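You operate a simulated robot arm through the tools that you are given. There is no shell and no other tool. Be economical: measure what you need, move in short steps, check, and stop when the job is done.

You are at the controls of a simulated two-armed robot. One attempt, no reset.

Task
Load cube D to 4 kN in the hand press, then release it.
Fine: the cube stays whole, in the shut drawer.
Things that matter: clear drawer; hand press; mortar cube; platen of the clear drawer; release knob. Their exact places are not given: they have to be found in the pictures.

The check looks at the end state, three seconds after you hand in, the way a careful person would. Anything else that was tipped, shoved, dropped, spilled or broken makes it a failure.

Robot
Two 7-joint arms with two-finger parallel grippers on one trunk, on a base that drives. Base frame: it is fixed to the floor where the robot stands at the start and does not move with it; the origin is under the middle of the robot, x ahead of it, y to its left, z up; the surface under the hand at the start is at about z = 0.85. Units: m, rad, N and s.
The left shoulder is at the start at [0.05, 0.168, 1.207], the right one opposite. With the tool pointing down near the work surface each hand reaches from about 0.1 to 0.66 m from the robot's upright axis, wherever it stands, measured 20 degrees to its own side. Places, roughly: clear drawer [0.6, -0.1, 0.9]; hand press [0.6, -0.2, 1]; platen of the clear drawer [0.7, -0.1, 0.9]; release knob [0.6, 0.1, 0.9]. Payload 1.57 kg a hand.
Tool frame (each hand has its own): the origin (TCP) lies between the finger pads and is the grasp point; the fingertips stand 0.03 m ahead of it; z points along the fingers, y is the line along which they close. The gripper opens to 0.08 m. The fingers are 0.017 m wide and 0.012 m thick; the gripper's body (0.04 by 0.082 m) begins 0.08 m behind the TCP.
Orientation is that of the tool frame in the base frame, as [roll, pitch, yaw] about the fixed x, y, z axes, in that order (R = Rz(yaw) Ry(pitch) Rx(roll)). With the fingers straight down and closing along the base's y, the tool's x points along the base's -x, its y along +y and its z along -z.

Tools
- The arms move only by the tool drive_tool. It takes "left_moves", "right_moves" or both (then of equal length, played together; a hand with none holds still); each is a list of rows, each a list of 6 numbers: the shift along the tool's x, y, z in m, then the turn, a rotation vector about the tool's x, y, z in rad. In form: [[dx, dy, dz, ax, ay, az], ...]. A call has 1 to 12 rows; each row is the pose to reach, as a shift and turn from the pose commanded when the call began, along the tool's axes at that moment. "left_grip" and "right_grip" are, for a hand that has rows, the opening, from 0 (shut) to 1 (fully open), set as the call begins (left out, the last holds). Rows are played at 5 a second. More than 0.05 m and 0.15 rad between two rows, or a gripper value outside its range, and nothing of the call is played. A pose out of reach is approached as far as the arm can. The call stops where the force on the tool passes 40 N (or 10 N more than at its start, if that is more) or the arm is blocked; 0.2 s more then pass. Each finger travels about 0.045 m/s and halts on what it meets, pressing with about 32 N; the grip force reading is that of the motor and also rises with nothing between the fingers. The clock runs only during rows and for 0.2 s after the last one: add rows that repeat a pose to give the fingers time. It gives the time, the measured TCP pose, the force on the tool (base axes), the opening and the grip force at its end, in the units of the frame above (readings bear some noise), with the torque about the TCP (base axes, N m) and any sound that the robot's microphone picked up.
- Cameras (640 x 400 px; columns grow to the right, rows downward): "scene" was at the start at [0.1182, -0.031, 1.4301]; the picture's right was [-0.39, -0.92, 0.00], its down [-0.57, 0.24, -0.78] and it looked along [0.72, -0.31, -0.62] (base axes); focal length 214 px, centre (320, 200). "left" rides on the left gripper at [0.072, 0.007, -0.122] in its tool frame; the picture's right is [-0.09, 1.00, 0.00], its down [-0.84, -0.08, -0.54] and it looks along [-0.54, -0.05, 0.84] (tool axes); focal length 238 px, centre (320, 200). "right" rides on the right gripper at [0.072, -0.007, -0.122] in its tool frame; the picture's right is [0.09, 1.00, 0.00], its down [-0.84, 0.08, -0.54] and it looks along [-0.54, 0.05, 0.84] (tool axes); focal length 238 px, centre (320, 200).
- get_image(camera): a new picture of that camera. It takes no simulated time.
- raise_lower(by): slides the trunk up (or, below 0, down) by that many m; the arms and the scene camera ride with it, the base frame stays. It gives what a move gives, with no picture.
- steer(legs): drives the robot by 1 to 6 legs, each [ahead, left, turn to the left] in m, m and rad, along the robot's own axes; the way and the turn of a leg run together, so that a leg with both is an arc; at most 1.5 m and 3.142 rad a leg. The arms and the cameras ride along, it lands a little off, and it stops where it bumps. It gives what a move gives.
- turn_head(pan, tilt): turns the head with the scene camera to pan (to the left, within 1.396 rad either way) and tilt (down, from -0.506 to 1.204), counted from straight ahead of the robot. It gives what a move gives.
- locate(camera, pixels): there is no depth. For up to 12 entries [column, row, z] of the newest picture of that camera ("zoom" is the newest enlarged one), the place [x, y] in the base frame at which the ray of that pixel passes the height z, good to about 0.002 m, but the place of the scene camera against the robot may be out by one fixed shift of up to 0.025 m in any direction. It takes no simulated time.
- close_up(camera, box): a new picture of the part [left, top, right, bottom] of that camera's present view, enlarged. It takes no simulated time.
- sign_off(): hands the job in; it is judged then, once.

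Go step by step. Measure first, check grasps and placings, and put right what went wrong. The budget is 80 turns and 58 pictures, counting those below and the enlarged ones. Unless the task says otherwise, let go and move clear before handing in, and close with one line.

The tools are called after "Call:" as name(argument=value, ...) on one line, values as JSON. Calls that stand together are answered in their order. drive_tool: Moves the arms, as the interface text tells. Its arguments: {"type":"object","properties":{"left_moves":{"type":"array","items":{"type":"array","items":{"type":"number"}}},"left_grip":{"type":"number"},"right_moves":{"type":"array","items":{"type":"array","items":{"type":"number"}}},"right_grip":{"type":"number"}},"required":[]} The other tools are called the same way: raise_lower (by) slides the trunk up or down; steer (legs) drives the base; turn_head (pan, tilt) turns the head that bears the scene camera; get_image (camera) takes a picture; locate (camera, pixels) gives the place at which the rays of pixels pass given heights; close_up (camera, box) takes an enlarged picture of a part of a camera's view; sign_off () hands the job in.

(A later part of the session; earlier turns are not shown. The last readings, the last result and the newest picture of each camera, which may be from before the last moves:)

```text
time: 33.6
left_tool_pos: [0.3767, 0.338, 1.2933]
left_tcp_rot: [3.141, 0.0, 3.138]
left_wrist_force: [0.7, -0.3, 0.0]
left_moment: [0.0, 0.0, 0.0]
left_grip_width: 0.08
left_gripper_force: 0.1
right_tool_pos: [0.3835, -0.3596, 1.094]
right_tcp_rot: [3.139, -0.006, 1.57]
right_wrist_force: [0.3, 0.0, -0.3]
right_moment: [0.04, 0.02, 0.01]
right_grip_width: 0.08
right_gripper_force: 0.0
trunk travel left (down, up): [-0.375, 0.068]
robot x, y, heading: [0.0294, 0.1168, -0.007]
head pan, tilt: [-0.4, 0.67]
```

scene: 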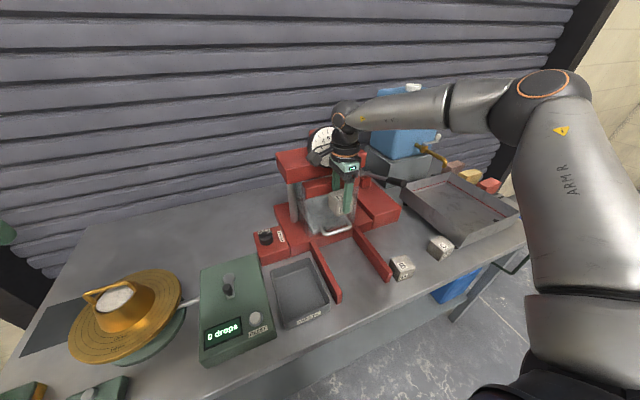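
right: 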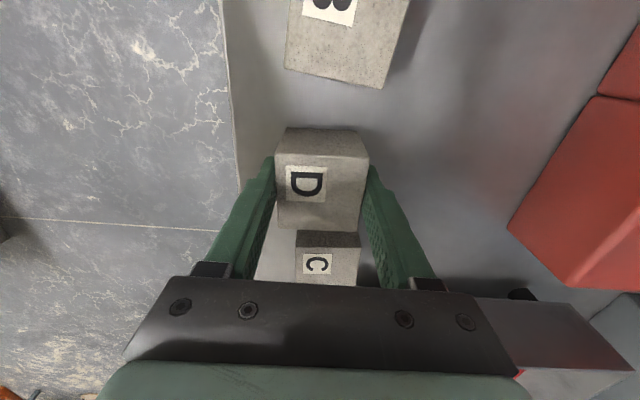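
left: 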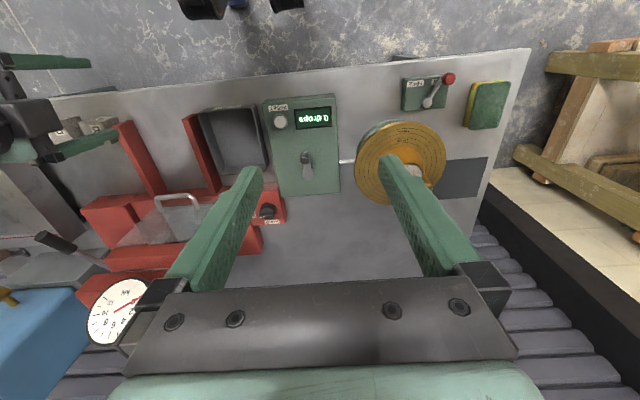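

D is back on the bench. I'll return to the handle with the fingers narrowed and check where the drawer stands.

Call:
drive_tool(right_moves=[[0.04, 0.0, -0.01, 0, 0, 0], [0.08, 0.02, -0.01, 0, 0, 0], [0.12, 0.04, -0.01, 0, 0, 0], [0.16, 0.06, -0.01, 0, 0, 0], [0.19, 0.09, -0.01, 0, 0, 0], [0.2126, 0.115, -0.01, 0, 0, 0]], right_grip=0.34)

Call:
get_image(camera="right")

```text
time: 35.0
left_tool_pos: [0.3774, 0.3364, 1.2932]
left_tcp_rot: [-3.142, -0.002, 3.138]
left_wrist_force: [0.5, 0.4, 0.4]
left_moment: [-0.01, 0.01, 0.04]
left_grip_width: 0.0801
left_gripper_force: 0.1
right_tool_pos: [0.5026, -0.1469, 1.1048]
right_tcp_rot: [3.14, -0.007, 1.568]
right_wrist_force: [-0.2, 0.5, 0.5]
right_moment: [0.02, -0.02, 0.0]
right_grip_width: 0.0271
right_gripper_force: 0.0
trunk travel left (down, up): [-0.375, 0.068]
robot x, y, heading: [0.0332, 0.1225, -0.003]
head pan, tilt: [-0.4, 0.67]
```

```text
24 pictures are left
```

right: 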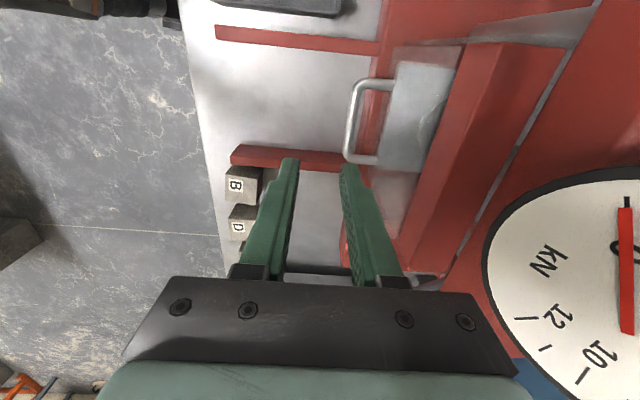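

The drawer is nearly shut, with the bar at (350,120). I'll locate it.

Call:
locate(camera="right", pixels=[[351, 120, 0.937], [349, 150, 0.937], [355, 92, 0.937]])

```text
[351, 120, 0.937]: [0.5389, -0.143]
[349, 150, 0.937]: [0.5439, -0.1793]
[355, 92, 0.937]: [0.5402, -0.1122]
```

The bar is again at x≈0.541. I'll descend over it to z≈0.969 and close.

Call:
drive_tool(right_moves=[[0, 0.02, 0, 0, 0, 0], [0, 0.038, 0.02, 0, 0, 0], [0, 0.038, 0.06, 0, 0, 0], [0, 0.038, 0.1, 0, 0, 0], [0, 0.038, 0.125, 0, 0, 0], [0, 0.038, 0.135, 0, 0, 0]])

Call:
drive_tool(right_moves=[[0, 0, 0, 0, 0, 0], [0, 0, 0, 0, 0, 0], [0, 0, 0, 0, 0, 0]], right_grip=0)

```text
time: 36.4
left_tool_pos: [0.3762, 0.3369, 1.2931]
left_tcp_rot: [3.14, -0.001, 3.138]
left_wrist_force: [-0.3, 0.2, -0.2]
left_moment: [0.0, 0.0, -0.02]
left_grip_width: 0.08
left_gripper_force: 0.1
right_tool_pos: [0.5388, -0.1468, 0.9684]
right_tcp_rot: [3.14, -0.004, 1.573]
right_wrist_force: [0.1, -0.4, 0.1]
right_moment: [0.01, -0.02, -0.03]
right_grip_width: 0.0272
right_gripper_force: 0.1
trunk travel left (down, up): [-0.375, 0.068]
robot x, y, heading: [0.0331, 0.1162, -0.002]
head pan, tilt: [-0.4, 0.67]
```

```text
time: 37.2
left_tool_pos: [0.377, 0.3364, 1.2937]
left_tcp_rot: [3.141, 0.0, 3.138]
left_wrist_force: [-0.2, 0.4, -0.1]
left_moment: [-0.03, 0.0, 0.0]
left_grip_width: 0.0801
left_gripper_force: 0.0
right_tool_pos: [0.5391, -0.1469, 0.9707]
right_tcp_rot: [3.137, -0.005, 1.57]
right_wrist_force: [2.0, -1.1, 6.1]
right_moment: [-0.04, -0.06, 0.0]
right_grip_width: 0.0002
right_gripper_force: 21.5
trunk travel left (down, up): [-0.375, 0.068]
robot x, y, heading: [0.0283, 0.1186, -0.001]
head pan, tilt: [-0.4, 0.67]
```

The fingers closed to zero just above the bar. I'll reopen, move 7 mm towards me so the hand body clears the panel, go 15 mm lower and close again.

Call:
drive_tool(right_moves=[[0, 0, -0.01, 0, 0, 0], [0, -0.006, -0.01, 0, 0, 0], [0, -0.006, -0.01, 0, 0, 0], [0, -0.006, -0.01, 0, 0, 0], [0, -0.006, 0.004, 0, 0, 0], [0, -0.006, 0.015, 0, 0, 0]], right_grip=0.4)

Call:
drive_tool(right_moves=[[0, 0, 0, 0, 0, 0], [0, 0, 0, 0, 0, 0], [0, 0, 0, 0, 0, 0]], right_grip=0)

```text
time: 38.6
left_tool_pos: [0.3762, 0.3366, 1.2948]
left_tcp_rot: [3.141, 0.002, 3.139]
left_wrist_force: [0.7, -0.2, 0.5]
left_moment: [0.01, -0.01, 0.01]
left_grip_width: 0.0801
left_gripper_force: 0.0
right_tool_pos: [0.5353, -0.1462, 0.9565]
right_tcp_rot: [3.137, -0.006, 1.571]
right_wrist_force: [-0.6, -0.1, -0.3]
right_moment: [0.0, 0.01, 0.04]
right_grip_width: 0.0316
right_gripper_force: 0.1
trunk travel left (down, up): [-0.375, 0.068]
robot x, y, heading: [0.034, 0.1168, -0.008]
head pan, tilt: [-0.4, 0.67]
```

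```text
time: 39.4
left_tool_pos: [0.376, 0.3371, 1.2936]
left_tcp_rot: [3.141, 0.001, 3.139]
left_wrist_force: [0.5, 0.2, 0.6]
left_moment: [0.0, 0.01, 0.01]
left_grip_width: 0.0802
left_gripper_force: 0.0
right_tool_pos: [0.5361, -0.1474, 0.9557]
right_tcp_rot: [3.132, -0.007, 1.574]
right_wrist_force: [1.2, 1.8, -10.7]
right_moment: [-0.41, -5.23, 0.02]
right_grip_width: 0.0127
right_gripper_force: 29.3
trunk travel left (down, up): [-0.375, 0.068]
robot x, y, heading: [0.027, 0.1167, -0.008]
head pan, tilt: [-0.4, 0.67]
```

The bar is gripped at 12.7 mm. I'll pull the drawer out to its stop.

Call:
drive_tool(right_moves=[[0, -0.015, 0, 0, 0, 0], [0, -0.035, 0, 0, 0, 0], [0, -0.055, 0, 0, 0, 0], [0, -0.075, 0, 0, 0, 0], [0, -0.095, 0, 0, 0, 0], [0, -0.115, 0, 0, 0, 0], [0, -0.128, 0, 0, 0, 0]])

Call:
drive_tool(right_moves=[[0, 0, 0, 0, 0, 0], [0, 0, 0, 0, 0, 0], [0, 0, 0, 0, 0, 0], [0, 0, -0.03, 0, 0, 0], [0, 0, -0.07, 0, 0, 0], [0, 0, -0.11, 0, 0, 0], [0, 0, -0.15, 0, 0, 0]], right_grip=0.34)

Call:
get_image(camera="right")

```text
time: 41.0
left_tool_pos: [0.3752, 0.336, 1.2949]
left_tcp_rot: [3.14, 0.002, 3.139]
left_wrist_force: [0.1, -0.3, -0.6]
left_moment: [0.0, 0.02, -0.01]
left_grip_width: 0.0801
left_gripper_force: 0.2
right_tool_pos: [0.406, -0.1479, 0.9558]
right_tcp_rot: [3.131, -0.006, 1.571]
right_wrist_force: [-0.2, -11.2, 6.3]
right_moment: [1.06, -6.3, 0.0]
right_grip_width: 0.0124
right_gripper_force: 29.5
trunk travel left (down, up): [-0.375, 0.068]
robot x, y, heading: [0.0295, 0.116, -0.009]
head pan, tilt: [-0.4, 0.67]
```

```text
time: 42.6
left_tool_pos: [0.3753, 0.3371, 1.294]
left_tcp_rot: [-3.141, 0.0, 3.137]
left_wrist_force: [-0.4, 0.3, -0.3]
left_moment: [-0.01, 0.02, 0.03]
left_grip_width: 0.0799
left_gripper_force: 0.1
right_tool_pos: [0.4039, -0.1493, 1.1036]
right_tcp_rot: [3.14, -0.007, 1.571]
right_wrist_force: [-0.2, -0.5, 0.1]
right_moment: [-0.04, 0.01, 0.02]
right_grip_width: 0.0271
right_gripper_force: 0.0
trunk travel left (down, up): [-0.375, 0.068]
robot x, y, heading: [0.0313, 0.1136, -0.007]
head pan, tilt: [-0.4, 0.67]
```

```text
23 pictures are left
```

right: 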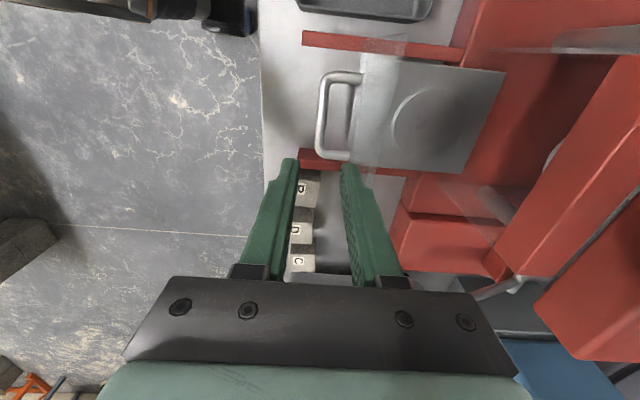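

The drawer is open again and the platen circle is at about (428,122). I'll locate its edges and return above D.

Call:
locate(camera="right", pixels=[[391, 122, 0.905], [464, 118, 0.905], [428, 85, 0.905], [424, 158, 0.905], [360, 67, 0.895], [505, 71, 0.895], [463, 173, 0.895], [350, 160, 0.895], [405, 40, 1.04], [373, 118, 0.9]])

Call:
drive_tool(right_moves=[[-0.04, 0, 0, 0, 0, 0], [-0.08, 0, 0, 0, 0, 0], [-0.12, 0, 0, 0, 0, 0], [-0.16, -0.01, 0, 0, 0, 0], [-0.2, -0.018, 0, 0, 0, 0], [-0.21, -0.018, 0.04, 0, 0, 0]], right_grip=1)

Call:
close_up(camera="right", box=[250, 50, 390, 200])

```text
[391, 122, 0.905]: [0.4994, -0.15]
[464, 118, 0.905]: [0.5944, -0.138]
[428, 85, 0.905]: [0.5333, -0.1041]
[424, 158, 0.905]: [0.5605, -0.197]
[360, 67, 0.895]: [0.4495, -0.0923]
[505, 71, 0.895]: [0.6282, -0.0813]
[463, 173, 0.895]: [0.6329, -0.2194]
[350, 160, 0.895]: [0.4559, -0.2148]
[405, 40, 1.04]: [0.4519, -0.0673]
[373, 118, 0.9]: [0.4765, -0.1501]
```

```text
time: 44.0
left_tool_pos: [0.3765, 0.337, 1.2937]
left_tcp_rot: [3.14, -0.001, 3.138]
left_wrist_force: [0.0, -0.1, 0.5]
left_moment: [-0.01, 0.0, 0.0]
left_grip_width: 0.08
left_gripper_force: 0.1
right_tool_pos: [0.3862, -0.3576, 1.0617]
right_tcp_rot: [3.141, -0.004, 1.57]
right_wrist_force: [0.2, 0.6, -0.3]
right_moment: [-0.02, 0.0, -0.03]
right_grip_width: 0.0802
right_gripper_force: 0.0
trunk travel left (down, up): [-0.375, 0.068]
robot x, y, heading: [0.0305, 0.1151, -0.002]
head pan, tilt: [-0.4, 0.67]
```

```text
2.67 times, centred on (320, 125) of right
```

zoom: 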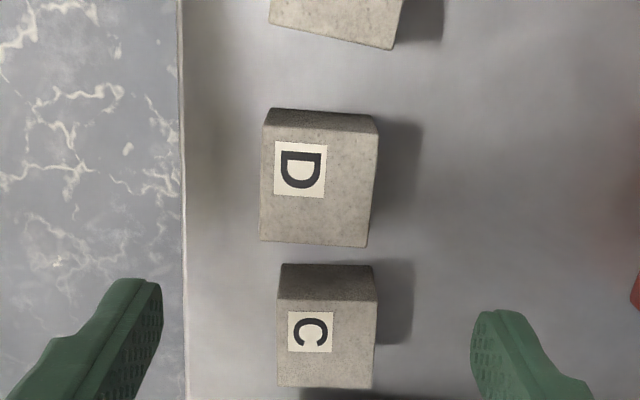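

The platen centre is about (0.547, −0.149), and D is centred under the tool. I'll descend, grip, and lift high enough to clear the panel.

Call:
drive_tool(right_moves=[[0, 0, 0.04, 0, 0, 0], [0, 0, 0.08, 0, 0, 0], [0, 0, 0.12, 0, 0, 0], [0, 0, 0.15, 0, 0, 0], [0, 0, 0.165, 0, 0, 0]])

Call:
drive_tool(right_moves=[[0, 0, 0, 0, 0, 0], [0, 0, 0, 0, 0, 0], [0, 0, 0, 0, 0, 0], [0, 0, 0, 0, 0, 0]], right_grip=0)

Call:
drive_tool(right_moves=[[0, 0, -0.04, 0, 0, 0], [0, 0, -0.08, 0, 0, 0], [0, 0, -0.12, 0, 0, 0], [0, 0, -0.16, 0, 0, 0], [0, 0, -0.2, 0, 0, 0], [0, 0, -0.235, 0, 0, 0]])

```text
time: 45.2
left_tool_pos: [0.3754, 0.3371, 1.2933]
left_tcp_rot: [-3.141, -0.001, 3.139]
left_wrist_force: [-0.5, 0.8, 0.0]
left_moment: [-0.01, 0.0, 0.01]
left_grip_width: 0.0799
left_gripper_force: 0.1
right_tool_pos: [0.3889, -0.3568, 0.8996]
right_tcp_rot: [3.138, -0.006, 1.571]
right_wrist_force: [-0.6, -0.3, 0.1]
right_moment: [0.0, 0.04, 0.02]
right_grip_width: 0.08
right_gripper_force: 0.0
trunk travel left (down, up): [-0.375, 0.068]
robot x, y, heading: [0.0287, 0.1162, -0.007]
head pan, tilt: [-0.4, 0.67]
```

```text
time: 46.2
left_tool_pos: [0.3756, 0.3364, 1.2928]
left_tcp_rot: [-3.141, -0.002, 3.138]
left_wrist_force: [-0.3, 0.8, 0.1]
left_moment: [0.0, -0.01, -0.01]
left_grip_width: 0.0798
left_gripper_force: 0.0
right_tool_pos: [0.3876, -0.3567, 0.899]
right_tcp_rot: [3.14, -0.006, 1.571]
right_wrist_force: [-0.1, 0.4, -0.2]
right_moment: [-0.02, 0.04, 0.03]
right_grip_width: 0.0497
right_gripper_force: 32.3
trunk travel left (down, up): [-0.375, 0.068]
robot x, y, heading: [0.0275, 0.1162, -0.006]
head pan, tilt: [-0.4, 0.67]
```

```text
time: 47.6
left_tool_pos: [0.3752, 0.3377, 1.293]
left_tcp_rot: [3.141, 0.0, 3.138]
left_wrist_force: [-0.3, 0.4, -0.6]
left_moment: [-0.02, 0.04, -0.02]
left_grip_width: 0.0799
left_gripper_force: 0.0
right_tool_pos: [0.3866, -0.3592, 1.1336]
right_tcp_rot: [3.14, -0.005, 1.573]
right_wrist_force: [-0.5, 0.1, -2.9]
right_moment: [0.01, -0.04, 0.02]
right_grip_width: 0.0493
right_gripper_force: 31.5
trunk travel left (down, up): [-0.375, 0.068]
robot x, y, heading: [0.0307, 0.1192, -0.003]
head pan, tilt: [-0.4, 0.67]
```

D is held at 49.5 mm with its bottom near z 1.085, above the panel, and the gauge at x≈0.7 is clear of the hand. I'll move over the platen at this height.

Call:
drive_tool(right_moves=[[0.045, 0, 0, 0, 0, 0], [0.09, 0, 0, 0, 0, 0], [0.135, 0, 0, 0, 0, 0], [0.175, 0.01, 0, 0, 0, 0], [0.21, 0.03, 0, 0, 0, 0], [0.21, 0.06, 0, 0, 0, 0], [0.21, 0.09, 0, 0, 0, 0], [0.21, 0.12, 0, 0, 0, 0], [0.21, 0.145, 0, 0, 0, 0], [0.21, 0.16, 0, 0, 0, 0], [0.21, 0.16, 0, 0, 0, 0]])

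Call:
get_image(camera="right")

```text
time: 50.0
left_tool_pos: [0.3764, 0.3378, 1.2939]
left_tcp_rot: [-3.14, -0.001, 3.139]
left_wrist_force: [0.0, 0.1, -0.1]
left_moment: [0.02, -0.02, 0.06]
left_grip_width: 0.0802
left_gripper_force: 0.1
right_tool_pos: [0.548, -0.1481, 1.1338]
right_tcp_rot: [3.137, -0.006, 1.571]
right_wrist_force: [0.5, 0.9, -3.1]
right_moment: [-0.01, 0.01, 0.01]
right_grip_width: 0.0494
right_gripper_force: 32.1
trunk travel left (down, up): [-0.375, 0.068]
robot x, y, heading: [0.0303, 0.1183, -0.004]
head pan, tilt: [-0.4, 0.67]
```

```text
21 pictures are left
```

right: 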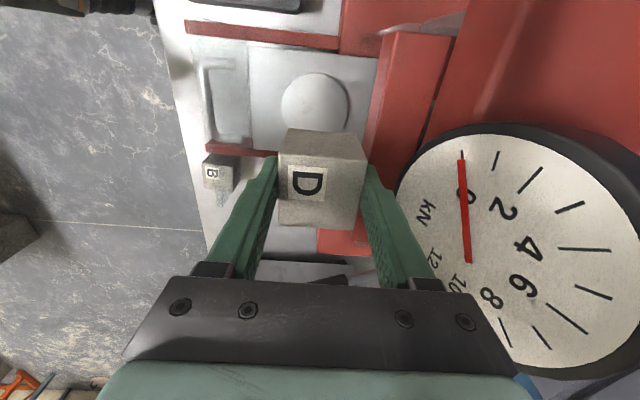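

The drawer is still open and the platen shows at (315,103) under the cube. I'll check that point and descend part way.

Call:
locate(camera="right", pixels=[[280, 105, 0.905], [349, 103, 0.905], [316, 73, 0.905], [205, 100, 0.937]])

Call:
drive_tool(right_moves=[[0, 0, 0.03, 0, 0, 0], [0, 0, 0.06, 0, 0, 0], [0, 0, 0.09, 0, 0, 0], [0, 0, 0.115, 0, 0, 0]])

Call:
get_image(camera="right")

```text
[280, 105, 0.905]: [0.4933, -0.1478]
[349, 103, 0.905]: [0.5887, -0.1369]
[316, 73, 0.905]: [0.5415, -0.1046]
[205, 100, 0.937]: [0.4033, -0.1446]
```

```text
time: 50.7
left_tool_pos: [0.3738, 0.3358, 1.2939]
left_tcp_rot: [-3.141, 0.0, 3.139]
left_wrist_force: [0.5, 0.3, -0.1]
left_moment: [-0.02, 0.03, -0.04]
left_grip_width: 0.0797
left_gripper_force: 0.1
right_tool_pos: [0.5496, -0.1451, 1.0761]
right_tcp_rot: [3.115, -0.008, 1.565]
right_wrist_force: [-17.2, -0.9, 19.3]
right_moment: [-0.04, -0.52, -0.01]
right_grip_width: 0.0496
right_gripper_force: 32.0
trunk travel left (down, up): [-0.375, 0.068]
robot x, y, heading: [0.0292, 0.1176, -0.007]
head pan, tilt: [-0.4, 0.67]
stopped in row 3 (right hand): the force on the tool passed its limit at 49 N (the readings are from after the stop); the commanded pose is now the measured one
```

```text
20 pictures are left
```

right: 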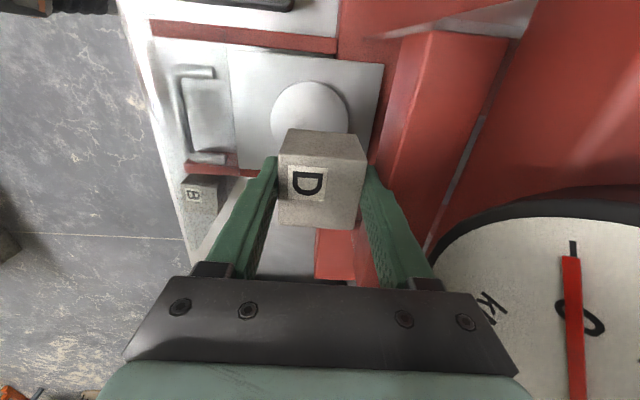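

The descent stopped at z≈1.076 with force in −x and up; the wrist seems to meet the gauge in this sideways pose. I'll lift, back off, and turn the hand with the cube a quarter so the forearm comes from my side.

Call:
drive_tool(right_moves=[[0, 0, -0.03, 0, 0, 0], [0, 0, -0.06, 0.026, 0, 0], [0, -0.04, -0.062, 0.026, 0, 0], [0, -0.08, -0.062, 0.026, 0, 0], [-0.02, -0.12, -0.062, 0.026, 0, 0], [-0.05, -0.15, -0.062, 0.026, 0, 0], [-0.05, -0.15, -0.062, 0.026, 0, 0]])

Call:
drive_tool(right_moves=[[0, 0, 0, 0, 0, -0.143], [0, 0, 0, 0, 0, -0.286], [0, 0, 0, 0, 0, -0.428], [0, 0, 0, 0, 0, -0.571], [0, 0, 0, 0, 0, -0.714], [0, 0, 0, 0, 0, -0.857], [0, 0, 0, 0, 0, -1.0], [0, 0, 0, 0, 0, -1.142], [0, 0, 0, 0, 0, -1.285], [0, 0, 0, 0, 0, -1.428], [0, 0, 0, 0, 0, -1.571]])

Call:
get_image(camera="right")

```text
time: 52.3
left_tool_pos: [0.3774, 0.3365, 1.2932]
left_tcp_rot: [-3.14, -0.003, 3.137]
left_wrist_force: [-0.6, 0.2, -0.4]
left_moment: [-0.01, 0.0, 0.01]
left_grip_width: 0.0799
left_gripper_force: 0.1
right_tool_pos: [0.4024, -0.1947, 1.1309]
right_tcp_rot: [-3.14, -0.008, 1.565]
right_wrist_force: [-0.6, -0.5, -2.7]
right_moment: [0.01, -0.01, -0.03]
right_grip_width: 0.0496
right_gripper_force: 31.8
trunk travel left (down, up): [-0.375, 0.068]
robot x, y, heading: [0.0295, 0.1185, -0.003]
head pan, tilt: [-0.4, 0.67]
```

```text
time: 54.7
left_tool_pos: [0.3765, 0.3358, 1.2936]
left_tcp_rot: [-3.141, -0.001, 3.138]
left_wrist_force: [1.0, 0.6, -0.2]
left_moment: [-0.02, 0.02, -0.03]
left_grip_width: 0.0798
left_gripper_force: 0.0
right_tool_pos: [0.4004, -0.1958, 1.1295]
right_tcp_rot: [3.133, -0.001, 3.14]
right_wrist_force: [-0.2, 0.1, -1.9]
right_moment: [0.02, 0.04, 0.01]
right_grip_width: 0.0493
right_gripper_force: 32.6
trunk travel left (down, up): [-0.375, 0.068]
robot x, y, heading: [0.0298, 0.1175, -0.003]
head pan, tilt: [-0.4, 0.67]
```

```text
19 pictures are left
```

right: 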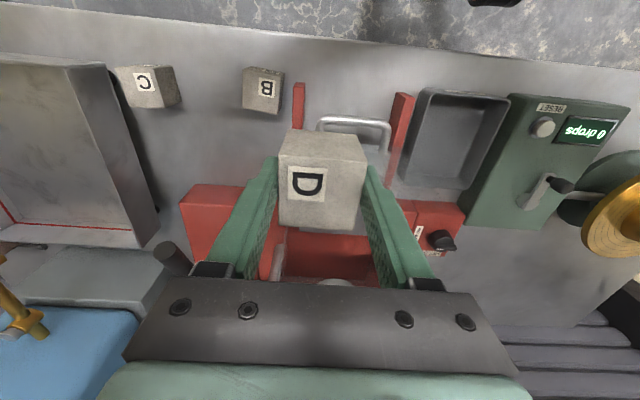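

The hand is turned with D still held at 49 mm, and the drawer is still out with its handle at (352,125). I'll move over the platen in this pose.

Call:
drive_tool(right_moves=[[0, 0.025, -0.005, 0, 0, 0], [0, 0.048, -0.005, 0, 0, 0], [-0.04, 0.048, -0.005, 0, 0, 0], [-0.08, 0.048, -0.005, 0, 0, 0], [-0.115, 0.048, -0.005, 0, 0, 0], [-0.146, 0.048, -0.005, 0, 0, 0], [-0.146, 0.048, -0.005, 0, 0, 0]])

Call:
drive_tool(right_moves=[[0, 0, 0.03, 0, 0, 0], [0, 0, 0.06, 0, 0, 0], [0, 0, 0.09, 0, 0, 0], [0, 0, 0.12, 0, 0, 0], [0, 0, 0.14, 0, 0, 0]])

Call:
get_image(camera="right")

Call:
close_up(camera="scene", box=[220, 90, 460, 300])

```text
time: 56.3
left_tool_pos: [0.3762, 0.336, 1.2941]
left_tcp_rot: [-3.141, 0.0, 3.138]
left_wrist_force: [0.0, -0.1, 0.4]
left_moment: [-0.02, 0.01, -0.01]
left_grip_width: 0.0799
left_gripper_force: 0.0
right_tool_pos: [0.5457, -0.1491, 1.1345]
right_tcp_rot: [3.133, -0.001, 3.139]
right_wrist_force: [-0.6, 0.2, -3.0]
right_moment: [0.0, 0.01, 0.0]
right_grip_width: 0.0494
right_gripper_force: 32.3
trunk travel left (down, up): [-0.375, 0.068]
robot x, y, heading: [0.0307, 0.1151, -0.006]
head pan, tilt: [-0.4, 0.67]
```

```text
time: 57.7
left_tool_pos: [0.3743, 0.3362, 1.2936]
left_tcp_rot: [-3.141, 0.0, 3.139]
left_wrist_force: [0.2, -0.4, 0.2]
left_moment: [0.02, -0.01, 0.02]
left_grip_width: 0.0799
left_gripper_force: 0.2
right_tool_pos: [0.5509, -0.1464, 1.0043]
right_tcp_rot: [3.131, 0.026, 3.134]
right_wrist_force: [-5.7, 0.7, 12.8]
right_moment: [-0.31, -0.97, -0.07]
right_grip_width: 0.0494
right_gripper_force: 32.0
trunk travel left (down, up): [-0.375, 0.068]
robot x, y, heading: [0.0346, 0.119, -0.009]
head pan, tilt: [-0.4, 0.67]
stopped in row 5 (right hand): the force on the tool passed its limit at 42 N (the readings are from after the stop); the commanded pose is now the measured one
```

```text
18 pictures are left
```

right: 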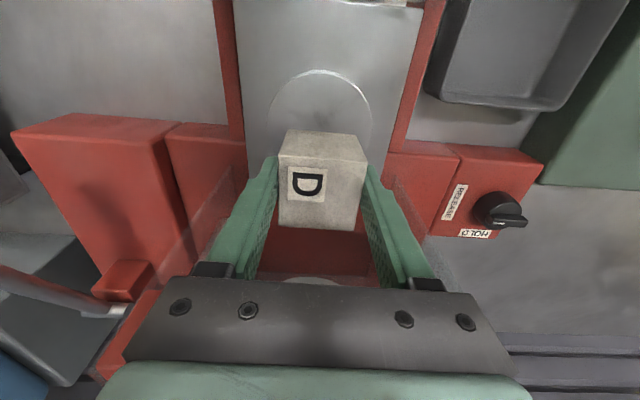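

```text
1.90 times, centred on (340, 195) of scene
```

zoom: 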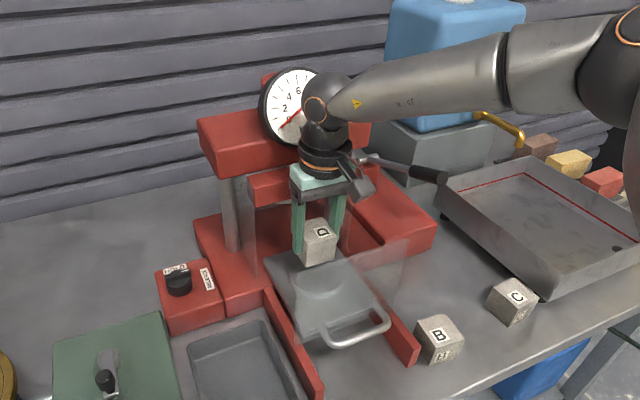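

D is over the platen but about 5 cm too high, and something on the hand's far side touches the press. The left hand camera has a side view, so I'll use it to see where the contact is.

Call:
get_image(camera="left")

```text
16 pictures are left
```

left: 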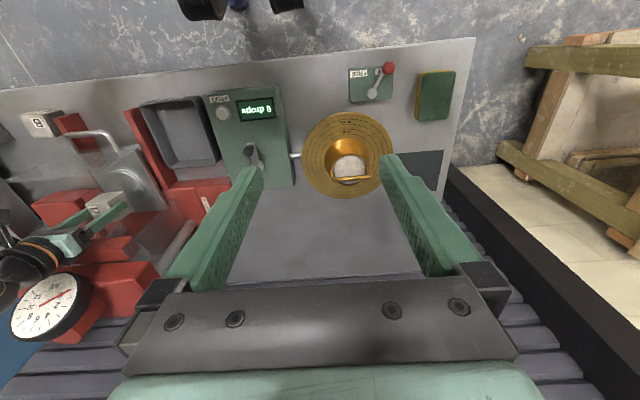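

Call:
close_up(camera="left", box=[0, 110, 240, 350])

```text
1.67 times, centred on (120, 230) of left
```

zoom: 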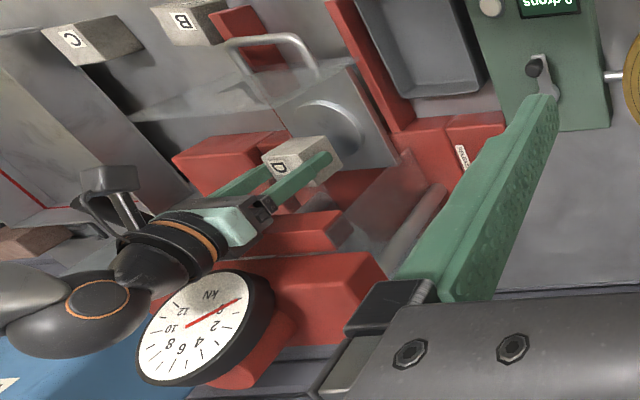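

The left view shows the dark wrist ring resting on the gauge's lower rim (zoom 225,262). I'll set D on free bench at (0.45, −0.33) and regrip it with the hand leaning back toward me, which keeps the cube level and the wrist clear of the gauge.

Call:
drive_tool(right_moves=[[0, 0, -0.03, 0, 0.013, 0], [0, 0, -0.07, 0.01, 0.026, 0], [0, 0, -0.11, 0.01, 0.026, 0], [0, 0, -0.13, 0.01, 0.026, 0], [0.03, -0.03, -0.13, 0.01, 0.026, 0], [0.06, -0.065, -0.13, 0.01, 0.026, 0], [0.09, -0.1, -0.13, 0.01, 0.026, 0], [0.1, -0.145, -0.13, 0.01, 0.026, 0], [0.1, -0.184, -0.13, 0.01, 0.026, 0], [0.1, -0.184, -0.09, 0.01, 0.026, 0], [0.1, -0.184, -0.05, 0.01, 0.026, 0], [0.1, -0.184, -0.01, 0.01, 0.026, 0]])

Call:
get_image(camera="right")

```text
time: 60.3
left_tool_pos: [0.3773, 0.3362, 1.2937]
left_tcp_rot: [-3.141, -0.002, 3.139]
left_wrist_force: [0.0, 0.2, 0.3]
left_moment: [0.01, -0.01, -0.03]
left_grip_width: 0.0803
left_gripper_force: 0.1
right_tool_pos: [0.4507, -0.3318, 1.0053]
right_tcp_rot: [3.141, -0.005, 3.134]
right_wrist_force: [0.9, 0.5, -2.9]
right_moment: [0.01, 0.03, 0.04]
right_grip_width: 0.0495
right_gripper_force: 32.4
trunk travel left (down, up): [-0.375, 0.068]
robot x, y, heading: [0.0303, 0.1121, -0.003]
head pan, tilt: [-0.4, 0.67]
```

```text
14 pictures are left
```

right: 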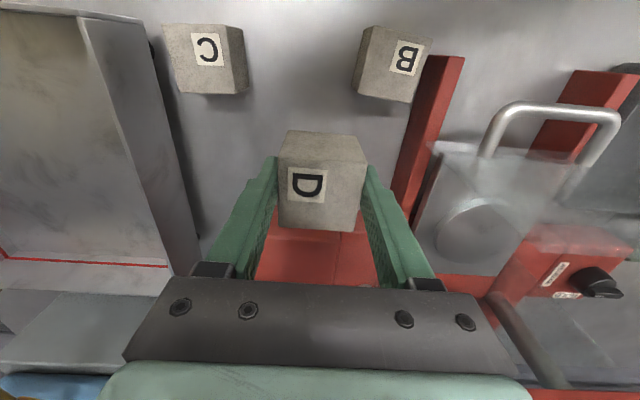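

D is level with free bench below it. I'll lower it to the bench, release and rise, then tilt the hand 15° with its top toward me.

Call:
drive_tool(right_moves=[[0, 0, 0.04, 0, 0, 0], [0, 0, 0.08, 0, 0, 0], [0, 0, 0.098, 0, 0, 0], [0, 0, 0.105, 0, 0, 0], [0, 0, 0.105, 0, 0, 0]])

Call:
drive_tool(right_moves=[[0, 0, 0, 0, 0, 0], [0, 0, 0, 0, 0, 0], [0, 0, 0, 0, 0, 0], [0, 0, -0.035, 0, 0, 0], [0, 0, -0.07, 0, 0, 0], [0.006, 0, -0.07, 0, -0.13, 0], [0.011, 0, -0.07, 0, -0.262, 0], [0.011, 0, -0.07, 0, -0.262, 0]], right_grip=1)

Call:
get_image(camera="right")

```text
time: 61.5
left_tool_pos: [0.3755, 0.336, 1.2927]
left_tcp_rot: [3.142, -0.002, 3.137]
left_wrist_force: [0.5, 0.6, 0.2]
left_moment: [0.03, -0.01, 0.0]
left_grip_width: 0.0801
left_gripper_force: 0.0
right_tool_pos: [0.45, -0.3314, 0.9016]
right_tcp_rot: [-3.141, -0.006, 3.134]
right_wrist_force: [0.4, -0.1, -2.2]
right_moment: [0.0, 0.02, -0.01]
right_grip_width: 0.0496
right_gripper_force: 31.9
trunk travel left (down, up): [-0.375, 0.068]
robot x, y, heading: [0.03, 0.117, -0.005]
head pan, tilt: [-0.4, 0.67]
```

```text
time: 63.3
left_tool_pos: [0.3763, 0.3366, 1.2934]
left_tcp_rot: [3.141, -0.003, 3.139]
left_wrist_force: [-0.3, 0.3, 1.2]
left_moment: [-0.04, -0.02, 0.01]
left_grip_width: 0.08
left_gripper_force: 0.0
right_tool_pos: [0.4406, -0.3319, 0.9724]
right_tcp_rot: [-3.141, 0.26, 3.135]
right_wrist_force: [0.5, -0.6, 0.4]
right_moment: [0.0, -0.03, -0.01]
right_grip_width: 0.08
right_gripper_force: 0.0
trunk travel left (down, up): [-0.375, 0.068]
robot x, y, heading: [0.033, 0.1122, -0.001]
head pan, tilt: [-0.4, 0.67]
```

```text
13 pictures are left
```

right: 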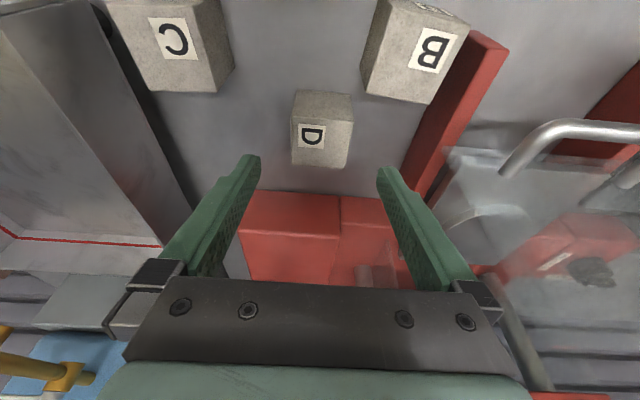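

D stands upright and clear at (320,128). I'll descend vertically, adjusted for the tilt, and grip its upper 16 mm.

Call:
drive_tool(right_moves=[[0.005, 0, 0.019, 0, 0, 0], [0.011, 0, 0.038, 0, 0, 0], [0.016, 0, 0.056, 0, 0, 0], [0.016, 0, 0.056, 0, 0, 0]])

Call:
drive_tool(right_moves=[[0, 0, 0, 0, 0, 0], [0, 0, 0, 0, 0, 0], [0, 0, 0, 0, 0, 0], [0, 0, 0, 0, 0, 0]], right_grip=0)

Call:
drive_tool(right_moves=[[-0.003, 0, -0.01, 0, 0, 0], [-0.008, 0, -0.03, 0, 0, 0]])

Call:
get_image(camera="right")

```text
time: 64.3
left_tool_pos: [0.3771, 0.3357, 1.2939]
left_tcp_rot: [3.141, -0.001, 3.136]
left_wrist_force: [-0.5, -0.8, 0.4]
left_moment: [-0.02, 0.01, 0.02]
left_grip_width: 0.0801
left_gripper_force: 0.0
right_tool_pos: [0.4387, -0.3319, 0.9139]
right_tcp_rot: [3.141, 0.257, 3.132]
right_wrist_force: [0.8, 0.1, -0.6]
right_moment: [0.02, 0.0, -0.02]
right_grip_width: 0.0798
right_gripper_force: 0.1
trunk travel left (down, up): [-0.375, 0.068]
robot x, y, heading: [0.0291, 0.1132, -0.01]
head pan, tilt: [-0.4, 0.67]
```

```text
time: 65.3
left_tool_pos: [0.3771, 0.3367, 1.2937]
left_tcp_rot: [3.141, 0.0, 3.138]
left_wrist_force: [0.6, 1.4, 0.4]
left_moment: [-0.03, 0.04, -0.02]
left_grip_width: 0.08
left_gripper_force: 0.1
right_tool_pos: [0.4394, -0.3304, 0.9143]
right_tcp_rot: [-3.141, 0.258, 3.134]
right_wrist_force: [0.3, -0.5, 0.1]
right_moment: [-0.05, 0.0, -0.01]
right_grip_width: 0.0497
right_gripper_force: 31.5
trunk travel left (down, up): [-0.375, 0.068]
robot x, y, heading: [0.0314, 0.1174, -0.007]
head pan, tilt: [-0.4, 0.67]
```

```text
time: 65.9
left_tool_pos: [0.3771, 0.3355, 1.2937]
left_tcp_rot: [3.141, 0.001, 3.139]
left_wrist_force: [-0.9, -0.4, -0.1]
left_moment: [-0.01, 0.01, 0.0]
left_grip_width: 0.0802
left_gripper_force: 0.1
right_tool_pos: [0.4374, -0.3298, 0.9449]
right_tcp_rot: [3.141, 0.254, 3.132]
right_wrist_force: [-0.2, -0.6, -3.4]
right_moment: [-0.03, 0.05, 0.02]
right_grip_width: 0.0493
right_gripper_force: 32.2
trunk travel left (down, up): [-0.375, 0.068]
robot x, y, heading: [0.0324, 0.1192, -0.002]
head pan, tilt: [-0.4, 0.67]
```

```text
12 pictures are left
```

right: 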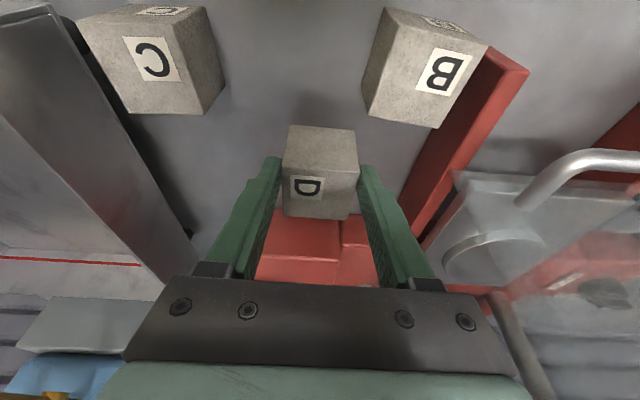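

D is held level by its upper part with the hand tilted. I'll lift it clear, then move over the platen.

Call:
drive_tool(right_moves=[[-0.012, 0, -0.046, 0, 0, 0], [-0.024, 0, -0.092, 0, 0, 0], [-0.036, 0, -0.138, 0, 0, 0], [-0.048, 0, -0.1837, 0, 0, 0], [-0.048, 0.045, -0.1837, 0, 0, 0], [-0.048, 0.09, -0.1837, 0, 0, 0], [-0.048, 0.135, -0.1837, 0, 0, 0], [-0.048, 0.181, -0.1837, 0, 0, 0], [-0.08, 0.181, -0.1754, 0, 0, 0], [-0.112, 0.181, -0.167, 0, 0, 0], [-0.1434, 0.181, -0.1588, 0, 0, 0], [-0.1434, 0.181, -0.1588, 0, 0, 0]])

Call:
get_image(camera="right")

```text
time: 68.5
left_tool_pos: [0.3758, 0.3366, 1.2948]
left_tcp_rot: [3.141, -0.001, 3.139]
left_wrist_force: [-0.1, -0.4, -0.5]
left_moment: [-0.01, 0.03, 0.01]
left_grip_width: 0.0802
left_gripper_force: 0.1
right_tool_pos: [0.5352, -0.1518, 1.1346]
right_tcp_rot: [-3.141, 0.257, 3.136]
right_wrist_force: [-0.4, -0.1, -1.8]
right_moment: [0.01, 0.06, -0.01]
right_grip_width: 0.0497
right_gripper_force: 32.1
trunk travel left (down, up): [-0.375, 0.068]
robot x, y, heading: [0.0315, 0.1165, -0.003]
head pan, tilt: [-0.4, 0.67]
```

```text
11 pictures are left
```

right: 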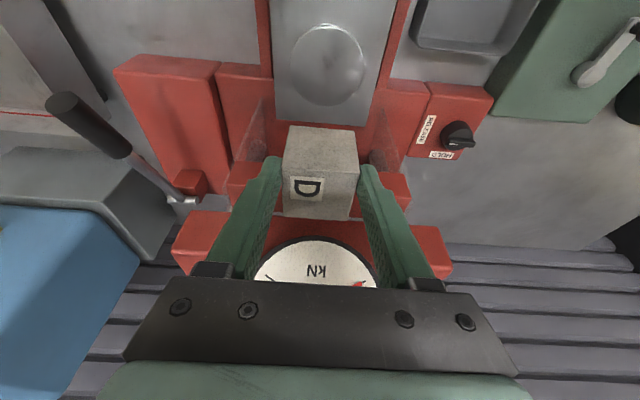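

The platen circle spans (292–364, 25–105). I'll locate it, and the knob and lever too, before lowering.

Call:
locate(camera="right", pixels=[[328, 65, 0.905], [292, 65, 0.905], [365, 65, 0.905], [328, 25, 0.905], [328, 105, 0.905], [456, 133, 0.93], [470, 143, 0.93], [65, 103, 0.97], [122, 150, 0.97], [190, 200, 0.97]])

```text
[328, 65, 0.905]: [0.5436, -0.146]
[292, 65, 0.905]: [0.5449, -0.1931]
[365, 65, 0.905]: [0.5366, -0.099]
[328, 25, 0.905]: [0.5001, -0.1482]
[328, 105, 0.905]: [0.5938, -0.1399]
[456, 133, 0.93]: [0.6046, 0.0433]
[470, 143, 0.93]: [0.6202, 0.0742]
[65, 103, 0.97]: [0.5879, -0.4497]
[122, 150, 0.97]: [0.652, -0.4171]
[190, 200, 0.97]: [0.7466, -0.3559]
```

The platen centre is (0.546, −0.146), so I'll add 5 mm in y and lower straight to about z=0.985, just above contact.

Call:
drive_tool(right_moves=[[0, 0.005, 0, 0, 0, 0], [0.01, 0.005, 0.0387, 0, 0, 0], [0.02, 0.005, 0.077, 0, 0, 0], [0.03, 0.005, 0.116, 0, 0, 0], [0.038, 0.005, 0.145, 0, 0, 0], [0.038, 0.005, 0.145, 0, 0, 0]])

Call:
get_image(camera="left")

```text
time: 69.9
left_tool_pos: [0.3759, 0.3358, 1.2937]
left_tcp_rot: [-3.141, -0.001, 3.138]
left_wrist_force: [0.5, -0.3, -0.4]
left_moment: [-0.01, -0.01, -0.01]
left_grip_width: 0.0799
left_gripper_force: 0.0
right_tool_pos: [0.5396, -0.1455, 0.9877]
right_tcp_rot: [3.142, 0.265, 3.131]
right_wrist_force: [0.7, -2.9, 12.9]
right_moment: [-0.2, 0.03, 0.01]
right_grip_width: 0.0496
right_gripper_force: 32.3
trunk travel left (down, up): [-0.375, 0.068]
robot x, y, heading: [0.03, 0.12, -0.005]
head pan, tilt: [-0.4, 0.67]
```

```text
10 pictures are left
```

left: 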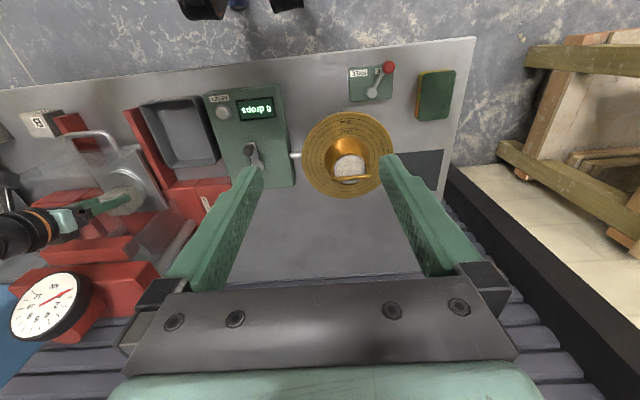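

There is a light contact of about 16 N directly under the TCP, so the cube is on the platen at z≈0.923. Recomputed for that height, the platen centre is x≈0.540 and the cube sits about 10 mm too far, so I'll lift slightly, move it back 10 mm and lower again.

Call:
drive_tool(right_moves=[[-0.003, 0, -0.01, 0, 0, 0], [0.002, 0, -0.0115, 0, 0, 0], [0.0075, 0, -0.0125, 0, 0, 0], [0.0075, 0, -0.0125, 0, 0, 0], [0.009, 0, -0.006, 0, 0, 0], [0.01, 0, -0.002, 0, 0, 0], [0.01, 0, -0.002, 0, 0, 0]])

```text
time: 71.5
left_tool_pos: [0.3754, 0.3371, 1.2942]
left_tcp_rot: [3.141, 0.001, 3.138]
left_wrist_force: [0.1, 0.7, 0.2]
left_moment: [-0.01, 0.02, -0.01]
left_grip_width: 0.0801
left_gripper_force: 0.0
right_tool_pos: [0.5284, -0.1462, 0.9882]
right_tcp_rot: [-3.141, 0.266, 3.133]
right_wrist_force: [1.2, -4.1, 19.7]
right_moment: [-0.28, 0.11, 0.02]
right_grip_width: 0.0494
right_gripper_force: 31.6
trunk travel left (down, up): [-0.375, 0.068]
robot x, y, heading: [0.0323, 0.1162, -0.006]
head pan, tilt: [-0.4, 0.67]
```

Contact is confirmed again at x≈0.528 for the TCP, which puts the cube centre at about 0.539. I'll release and rise vertically.

Call:
drive_tool(right_moves=[[0, 0, -0.001, 0, 0, 0], [0, 0, -0.001, 0, 0, 0], [0, 0, -0.001, 0, 0, 0], [0, 0, -0.001, 0, 0, 0], [-0.01, 0, -0.038, 0, 0, 0], [-0.02, 0, -0.077, 0, 0, 0], [-0.03, 0, -0.116, 0, 0, 0], [-0.038, 0, -0.145, 0, 0, 0]], right_grip=1)

Call:
get_image(camera="right")

```text
time: 73.3
left_tool_pos: [0.3752, 0.337, 1.2934]
left_tcp_rot: [3.142, -0.003, 3.138]
left_wrist_force: [-0.1, -0.2, 0.1]
left_moment: [0.03, -0.01, 0.01]
left_grip_width: 0.0798
left_gripper_force: 0.1
right_tool_pos: [0.5273, -0.1457, 1.1335]
right_tcp_rot: [3.14, 0.257, 3.134]
right_wrist_force: [-0.2, 0.7, 0.3]
right_moment: [0.0, -0.01, 0.02]
right_grip_width: 0.0797
right_gripper_force: 0.0
trunk travel left (down, up): [-0.375, 0.068]
robot x, y, heading: [0.0284, 0.1178, -0.003]
head pan, tilt: [-0.4, 0.67]
```

```text
9 pictures are left
```

right: 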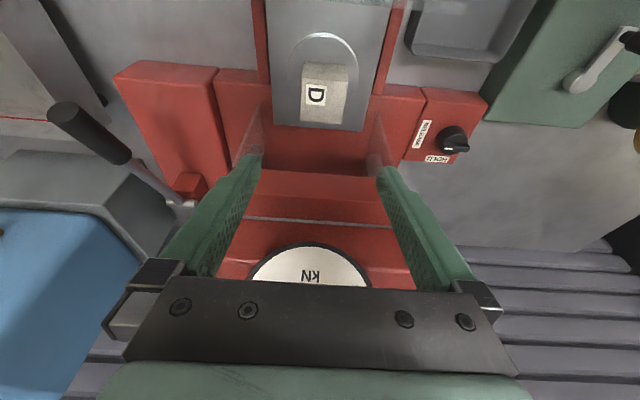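

D stands on the platen at (324,92). I'll check its centring against the disc.

Call:
locate(camera="right", pixels=[[306, 64, 0.922], [346, 66, 0.922], [320, 33, 0.922], [286, 75, 0.922], [357, 75, 0.922], [301, 122, 0.972], [341, 124, 0.972], [303, 82, 0.972], [452, 140, 0.93]])

Call:
close_up(camera="right", box=[260, 10, 480, 170])

```text
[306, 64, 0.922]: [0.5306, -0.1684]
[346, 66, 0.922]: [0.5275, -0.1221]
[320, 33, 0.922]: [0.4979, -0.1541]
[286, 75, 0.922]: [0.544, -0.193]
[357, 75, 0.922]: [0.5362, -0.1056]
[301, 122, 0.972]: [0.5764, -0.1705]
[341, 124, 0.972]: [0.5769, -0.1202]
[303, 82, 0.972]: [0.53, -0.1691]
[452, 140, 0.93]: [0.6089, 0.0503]
```

```text
2.50 times, centred on (370, 90) of right
```

zoom: 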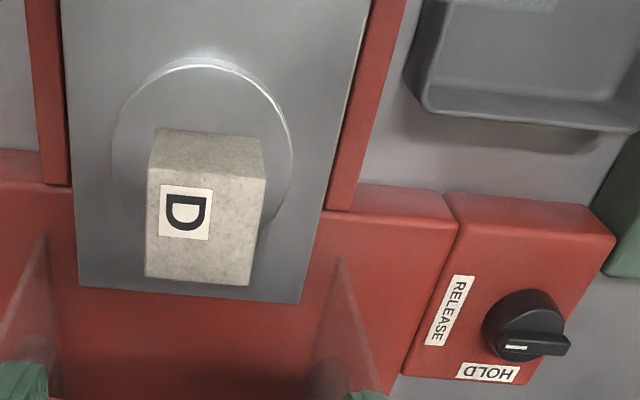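

The cube stands about 10 mm too far in x (centre 0.553 against the platen's 0.543). The knob's white mark points towards RELEASE, so it will need turning to HOLD. I'll regrip the cube and centre it first.

Call:
drive_tool(right_moves=[[0.01, 0, 0.038, 0, 0, 0], [0.02, 0, 0.077, 0, 0, 0], [0.03, 0, 0.116, 0, 0, 0], [0.0375, 0, 0.143, 0, 0, 0], [0.0375, 0, 0.143, 0, 0, 0]])

Call:
drive_tool(right_moves=[[0, 0, 0, 0, 0, 0], [0, 0, 0, 0, 0, 0], [0, 0, 0, 0, 0, 0], [0, 0, 0, 0, 0, 0]], right_grip=0)

Call:
drive_tool(right_moves=[[-0.001, 0, -0.005, 0, 0, 0], [0.004, -0.002, -0.006, 0, 0, 0], [0.0085, -0.004, -0.0075, 0, 0, 0], [0.0085, -0.004, -0.0075, 0, 0, 0], [0.0095, -0.004, -0.003, 0, 0, 0], [0.0095, -0.004, -0.0025, 0, 0, 0]])

```text
time: 74.5
left_tool_pos: [0.3765, 0.3351, 1.2939]
left_tcp_rot: [3.141, -0.001, 3.139]
left_wrist_force: [0.2, 0.6, 0.6]
left_moment: [0.03, 0.01, 0.01]
left_grip_width: 0.0798
left_gripper_force: 0.1
right_tool_pos: [0.5293, -0.1439, 0.9866]
right_tcp_rot: [3.141, 0.254, 3.133]
right_wrist_force: [-0.9, 0.0, -0.5]
right_moment: [0.05, 0.03, -0.01]
right_grip_width: 0.0802
right_gripper_force: 0.2
trunk travel left (down, up): [-0.375, 0.068]
robot x, y, heading: [0.0301, 0.116, -0.004]
head pan, tilt: [-0.4, 0.67]
```

```text
time: 75.5
left_tool_pos: [0.3754, 0.3361, 1.293]
left_tcp_rot: [-3.141, -0.001, 3.137]
left_wrist_force: [0.1, 0.0, -0.1]
left_moment: [-0.01, 0.0, 0.01]
left_grip_width: 0.0803
left_gripper_force: 0.1
right_tool_pos: [0.5286, -0.1445, 0.9866]
right_tcp_rot: [-3.141, 0.256, 3.133]
right_wrist_force: [-1.1, -0.6, 0.0]
right_moment: [-0.01, 0.03, -0.01]
right_grip_width: 0.0496
right_gripper_force: 32.3
trunk travel left (down, up): [-0.375, 0.068]
robot x, y, heading: [0.0313, 0.1156, -0.002]
head pan, tilt: [-0.4, 0.67]
```

```text
time: 76.9
left_tool_pos: [0.3762, 0.3364, 1.2939]
left_tcp_rot: [3.141, -0.002, 3.14]
left_wrist_force: [0.8, 0.6, 0.8]
left_moment: [-0.01, -0.03, -0.01]
left_grip_width: 0.0799
left_gripper_force: 0.0
right_tool_pos: [0.5188, -0.1499, 0.9859]
right_tcp_rot: [3.141, 0.256, 3.133]
right_wrist_force: [-0.8, 0.5, -0.3]
right_moment: [-0.01, 0.07, -0.01]
right_grip_width: 0.0495
right_gripper_force: 32.2
trunk travel left (down, up): [-0.375, 0.068]
robot x, y, heading: [0.0278, 0.1145, -0.008]
head pan, tilt: [-0.4, 0.67]
```

D is resting on the platen with no residual load, at the TCP (0.519, −0.150). I'll release, rise, come back over the panel, and lower the closed fingers in front of the handle.

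Call:
drive_tool(right_moves=[[0, 0, 0, 0, 0, 0], [0, 0, 0, 0, 0, 0], [0, 0, 0, 0, 0, 0], [-0.01, 0, -0.038, 0, 0, 0], [-0.02, 0, -0.077, 0, 0, 0], [-0.03, 0, -0.116, 0, 0, 0], [-0.038, 0, -0.145, 0, 0, 0], [-0.038, 0, -0.145, 0, 0, 0]], right_grip=1)

Call:
drive_tool(right_moves=[[0.0388, 0, -0.0101, 0, 0, 0], [0.0775, 0, -0.0202, 0, 0, 0], [0.1163, 0, -0.0304, 0, 0, 0], [0.155, 0, -0.0405, 0, 0, 0], [0.1664, 0, 0.003, 0, 0, 0], [0.1777, 0, 0.0465, 0, 0, 0], [0.189, 0, 0.09, 0, 0, 0], [0.2005, 0, 0.1335, 0, 0, 0]], right_grip=0)

Call:
get_image(camera="right")

```text
time: 78.7
left_tool_pos: [0.3768, 0.3369, 1.2921]
left_tcp_rot: [3.141, -0.002, 3.138]
left_wrist_force: [0.4, 0.9, -0.2]
left_moment: [-0.01, 0.01, -0.03]
left_grip_width: 0.0799
left_gripper_force: 0.0
right_tool_pos: [0.5177, -0.1497, 1.1356]
right_tcp_rot: [3.141, 0.254, 3.132]
right_wrist_force: [-0.2, -0.8, -0.3]
right_moment: [-0.02, 0.01, 0.0]
right_grip_width: 0.0803
right_gripper_force: 0.0
trunk travel left (down, up): [-0.375, 0.068]
robot x, y, heading: [0.0327, 0.1165, 0.0]
head pan, tilt: [-0.4, 0.67]
```

```text
time: 80.5
left_tool_pos: [0.3775, 0.3363, 1.2934]
left_tcp_rot: [3.141, -0.002, 3.138]
left_wrist_force: [-0.4, 0.2, -0.1]
left_moment: [0.04, -0.02, 0.0]
left_grip_width: 0.08
left_gripper_force: 0.0
right_tool_pos: [0.3598, -0.1505, 0.9554]
right_tcp_rot: [3.14, 0.255, 3.132]
right_wrist_force: [0.2, -0.1, 0.4]
right_moment: [0.0, 0.02, 0.02]
right_grip_width: 0.0001
right_gripper_force: 21.3
trunk travel left (down, up): [-0.375, 0.068]
robot x, y, heading: [0.0285, 0.1141, -0.002]
head pan, tilt: [-0.4, 0.67]
```

```text
7 pictures are left
```

right: 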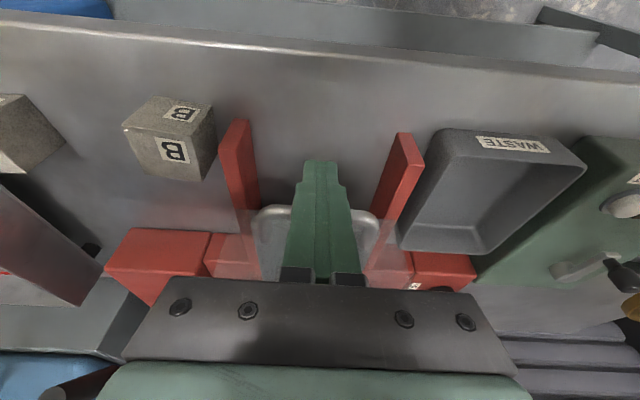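

The closed fingers sit just in front of the handle, centred on it. I'll push the drawer in slowly.

Call:
drive_tool(right_moves=[[-0.0193, 0, 0.0051, 0, 0, 0], [-0.0329, 0, 0.0086, 0, 0, 0], [-0.0464, 0, 0.0121, 0, 0, 0], [-0.06, 0, 0.0157, 0, 0, 0], [-0.0735, 0, 0.0192, 0, 0, 0], [-0.087, 0, 0.0228, 0, 0, 0], [-0.1006, 0, 0.0263, 0, 0, 0], [-0.1141, 0, 0.0299, 0, 0, 0], [-0.1276, 0, 0.0334, 0, 0, 0], [-0.1412, 0, 0.0369, 0, 0, 0], [-0.1528, 0, 0.04, 0, 0, 0], [-0.1605, 0, 0.042, 0, 0, 0]])

```text
time: 83.1
left_tool_pos: [0.3754, 0.336, 1.2935]
left_tcp_rot: [3.141, -0.001, 3.138]
left_wrist_force: [0.8, 0.4, 0.0]
left_moment: [0.0, -0.04, 0.0]
left_grip_width: 0.0802
left_gripper_force: 0.0
right_tool_pos: [0.5222, -0.1493, 0.955]
right_tcp_rot: [-3.14, 0.251, 3.136]
right_wrist_force: [-8.4, 0.1, -0.1]
right_moment: [-0.08, 0.19, 0.01]
right_grip_width: 0.0
right_gripper_force: 21.3
trunk travel left (down, up): [-0.375, 0.068]
robot x, y, heading: [0.0283, 0.1189, -0.004]
head pan, tilt: [-0.4, 0.67]
```

The TCP is at 0.522 with 8 N of resistance. I'll press a little further to make sure the drawer reaches its stop.

Call:
drive_tool(right_moves=[[-0.006, 0, 0.0015, 0, 0, 0], [-0.012, 0, 0.003, 0, 0, 0], [-0.015, 0, 0.004, 0, 0, 0]])

```text
time: 83.7
left_tool_pos: [0.3761, 0.3356, 1.2937]
left_tcp_rot: [3.141, -0.002, 3.136]
left_wrist_force: [0.6, -0.2, 0.0]
left_moment: [0.01, 0.02, 0.02]
left_grip_width: 0.0801
left_gripper_force: 0.0
right_tool_pos: [0.5239, -0.1494, 0.9512]
right_tcp_rot: [-3.137, 0.226, 3.134]
right_wrist_force: [-11.1, 1.9, 2.1]
right_moment: [0.03, 0.15, 0.04]
right_grip_width: 0.0
right_gripper_force: 20.8
trunk travel left (down, up): [-0.375, 0.068]
robot x, y, heading: [0.0291, 0.1156, -0.004]
head pan, tilt: [-0.4, 0.67]
stopped in row 2 (right hand): the force on the tool passed its limit at 44 N (the readings are from after the stop); the commanded pose is now the measured one
```

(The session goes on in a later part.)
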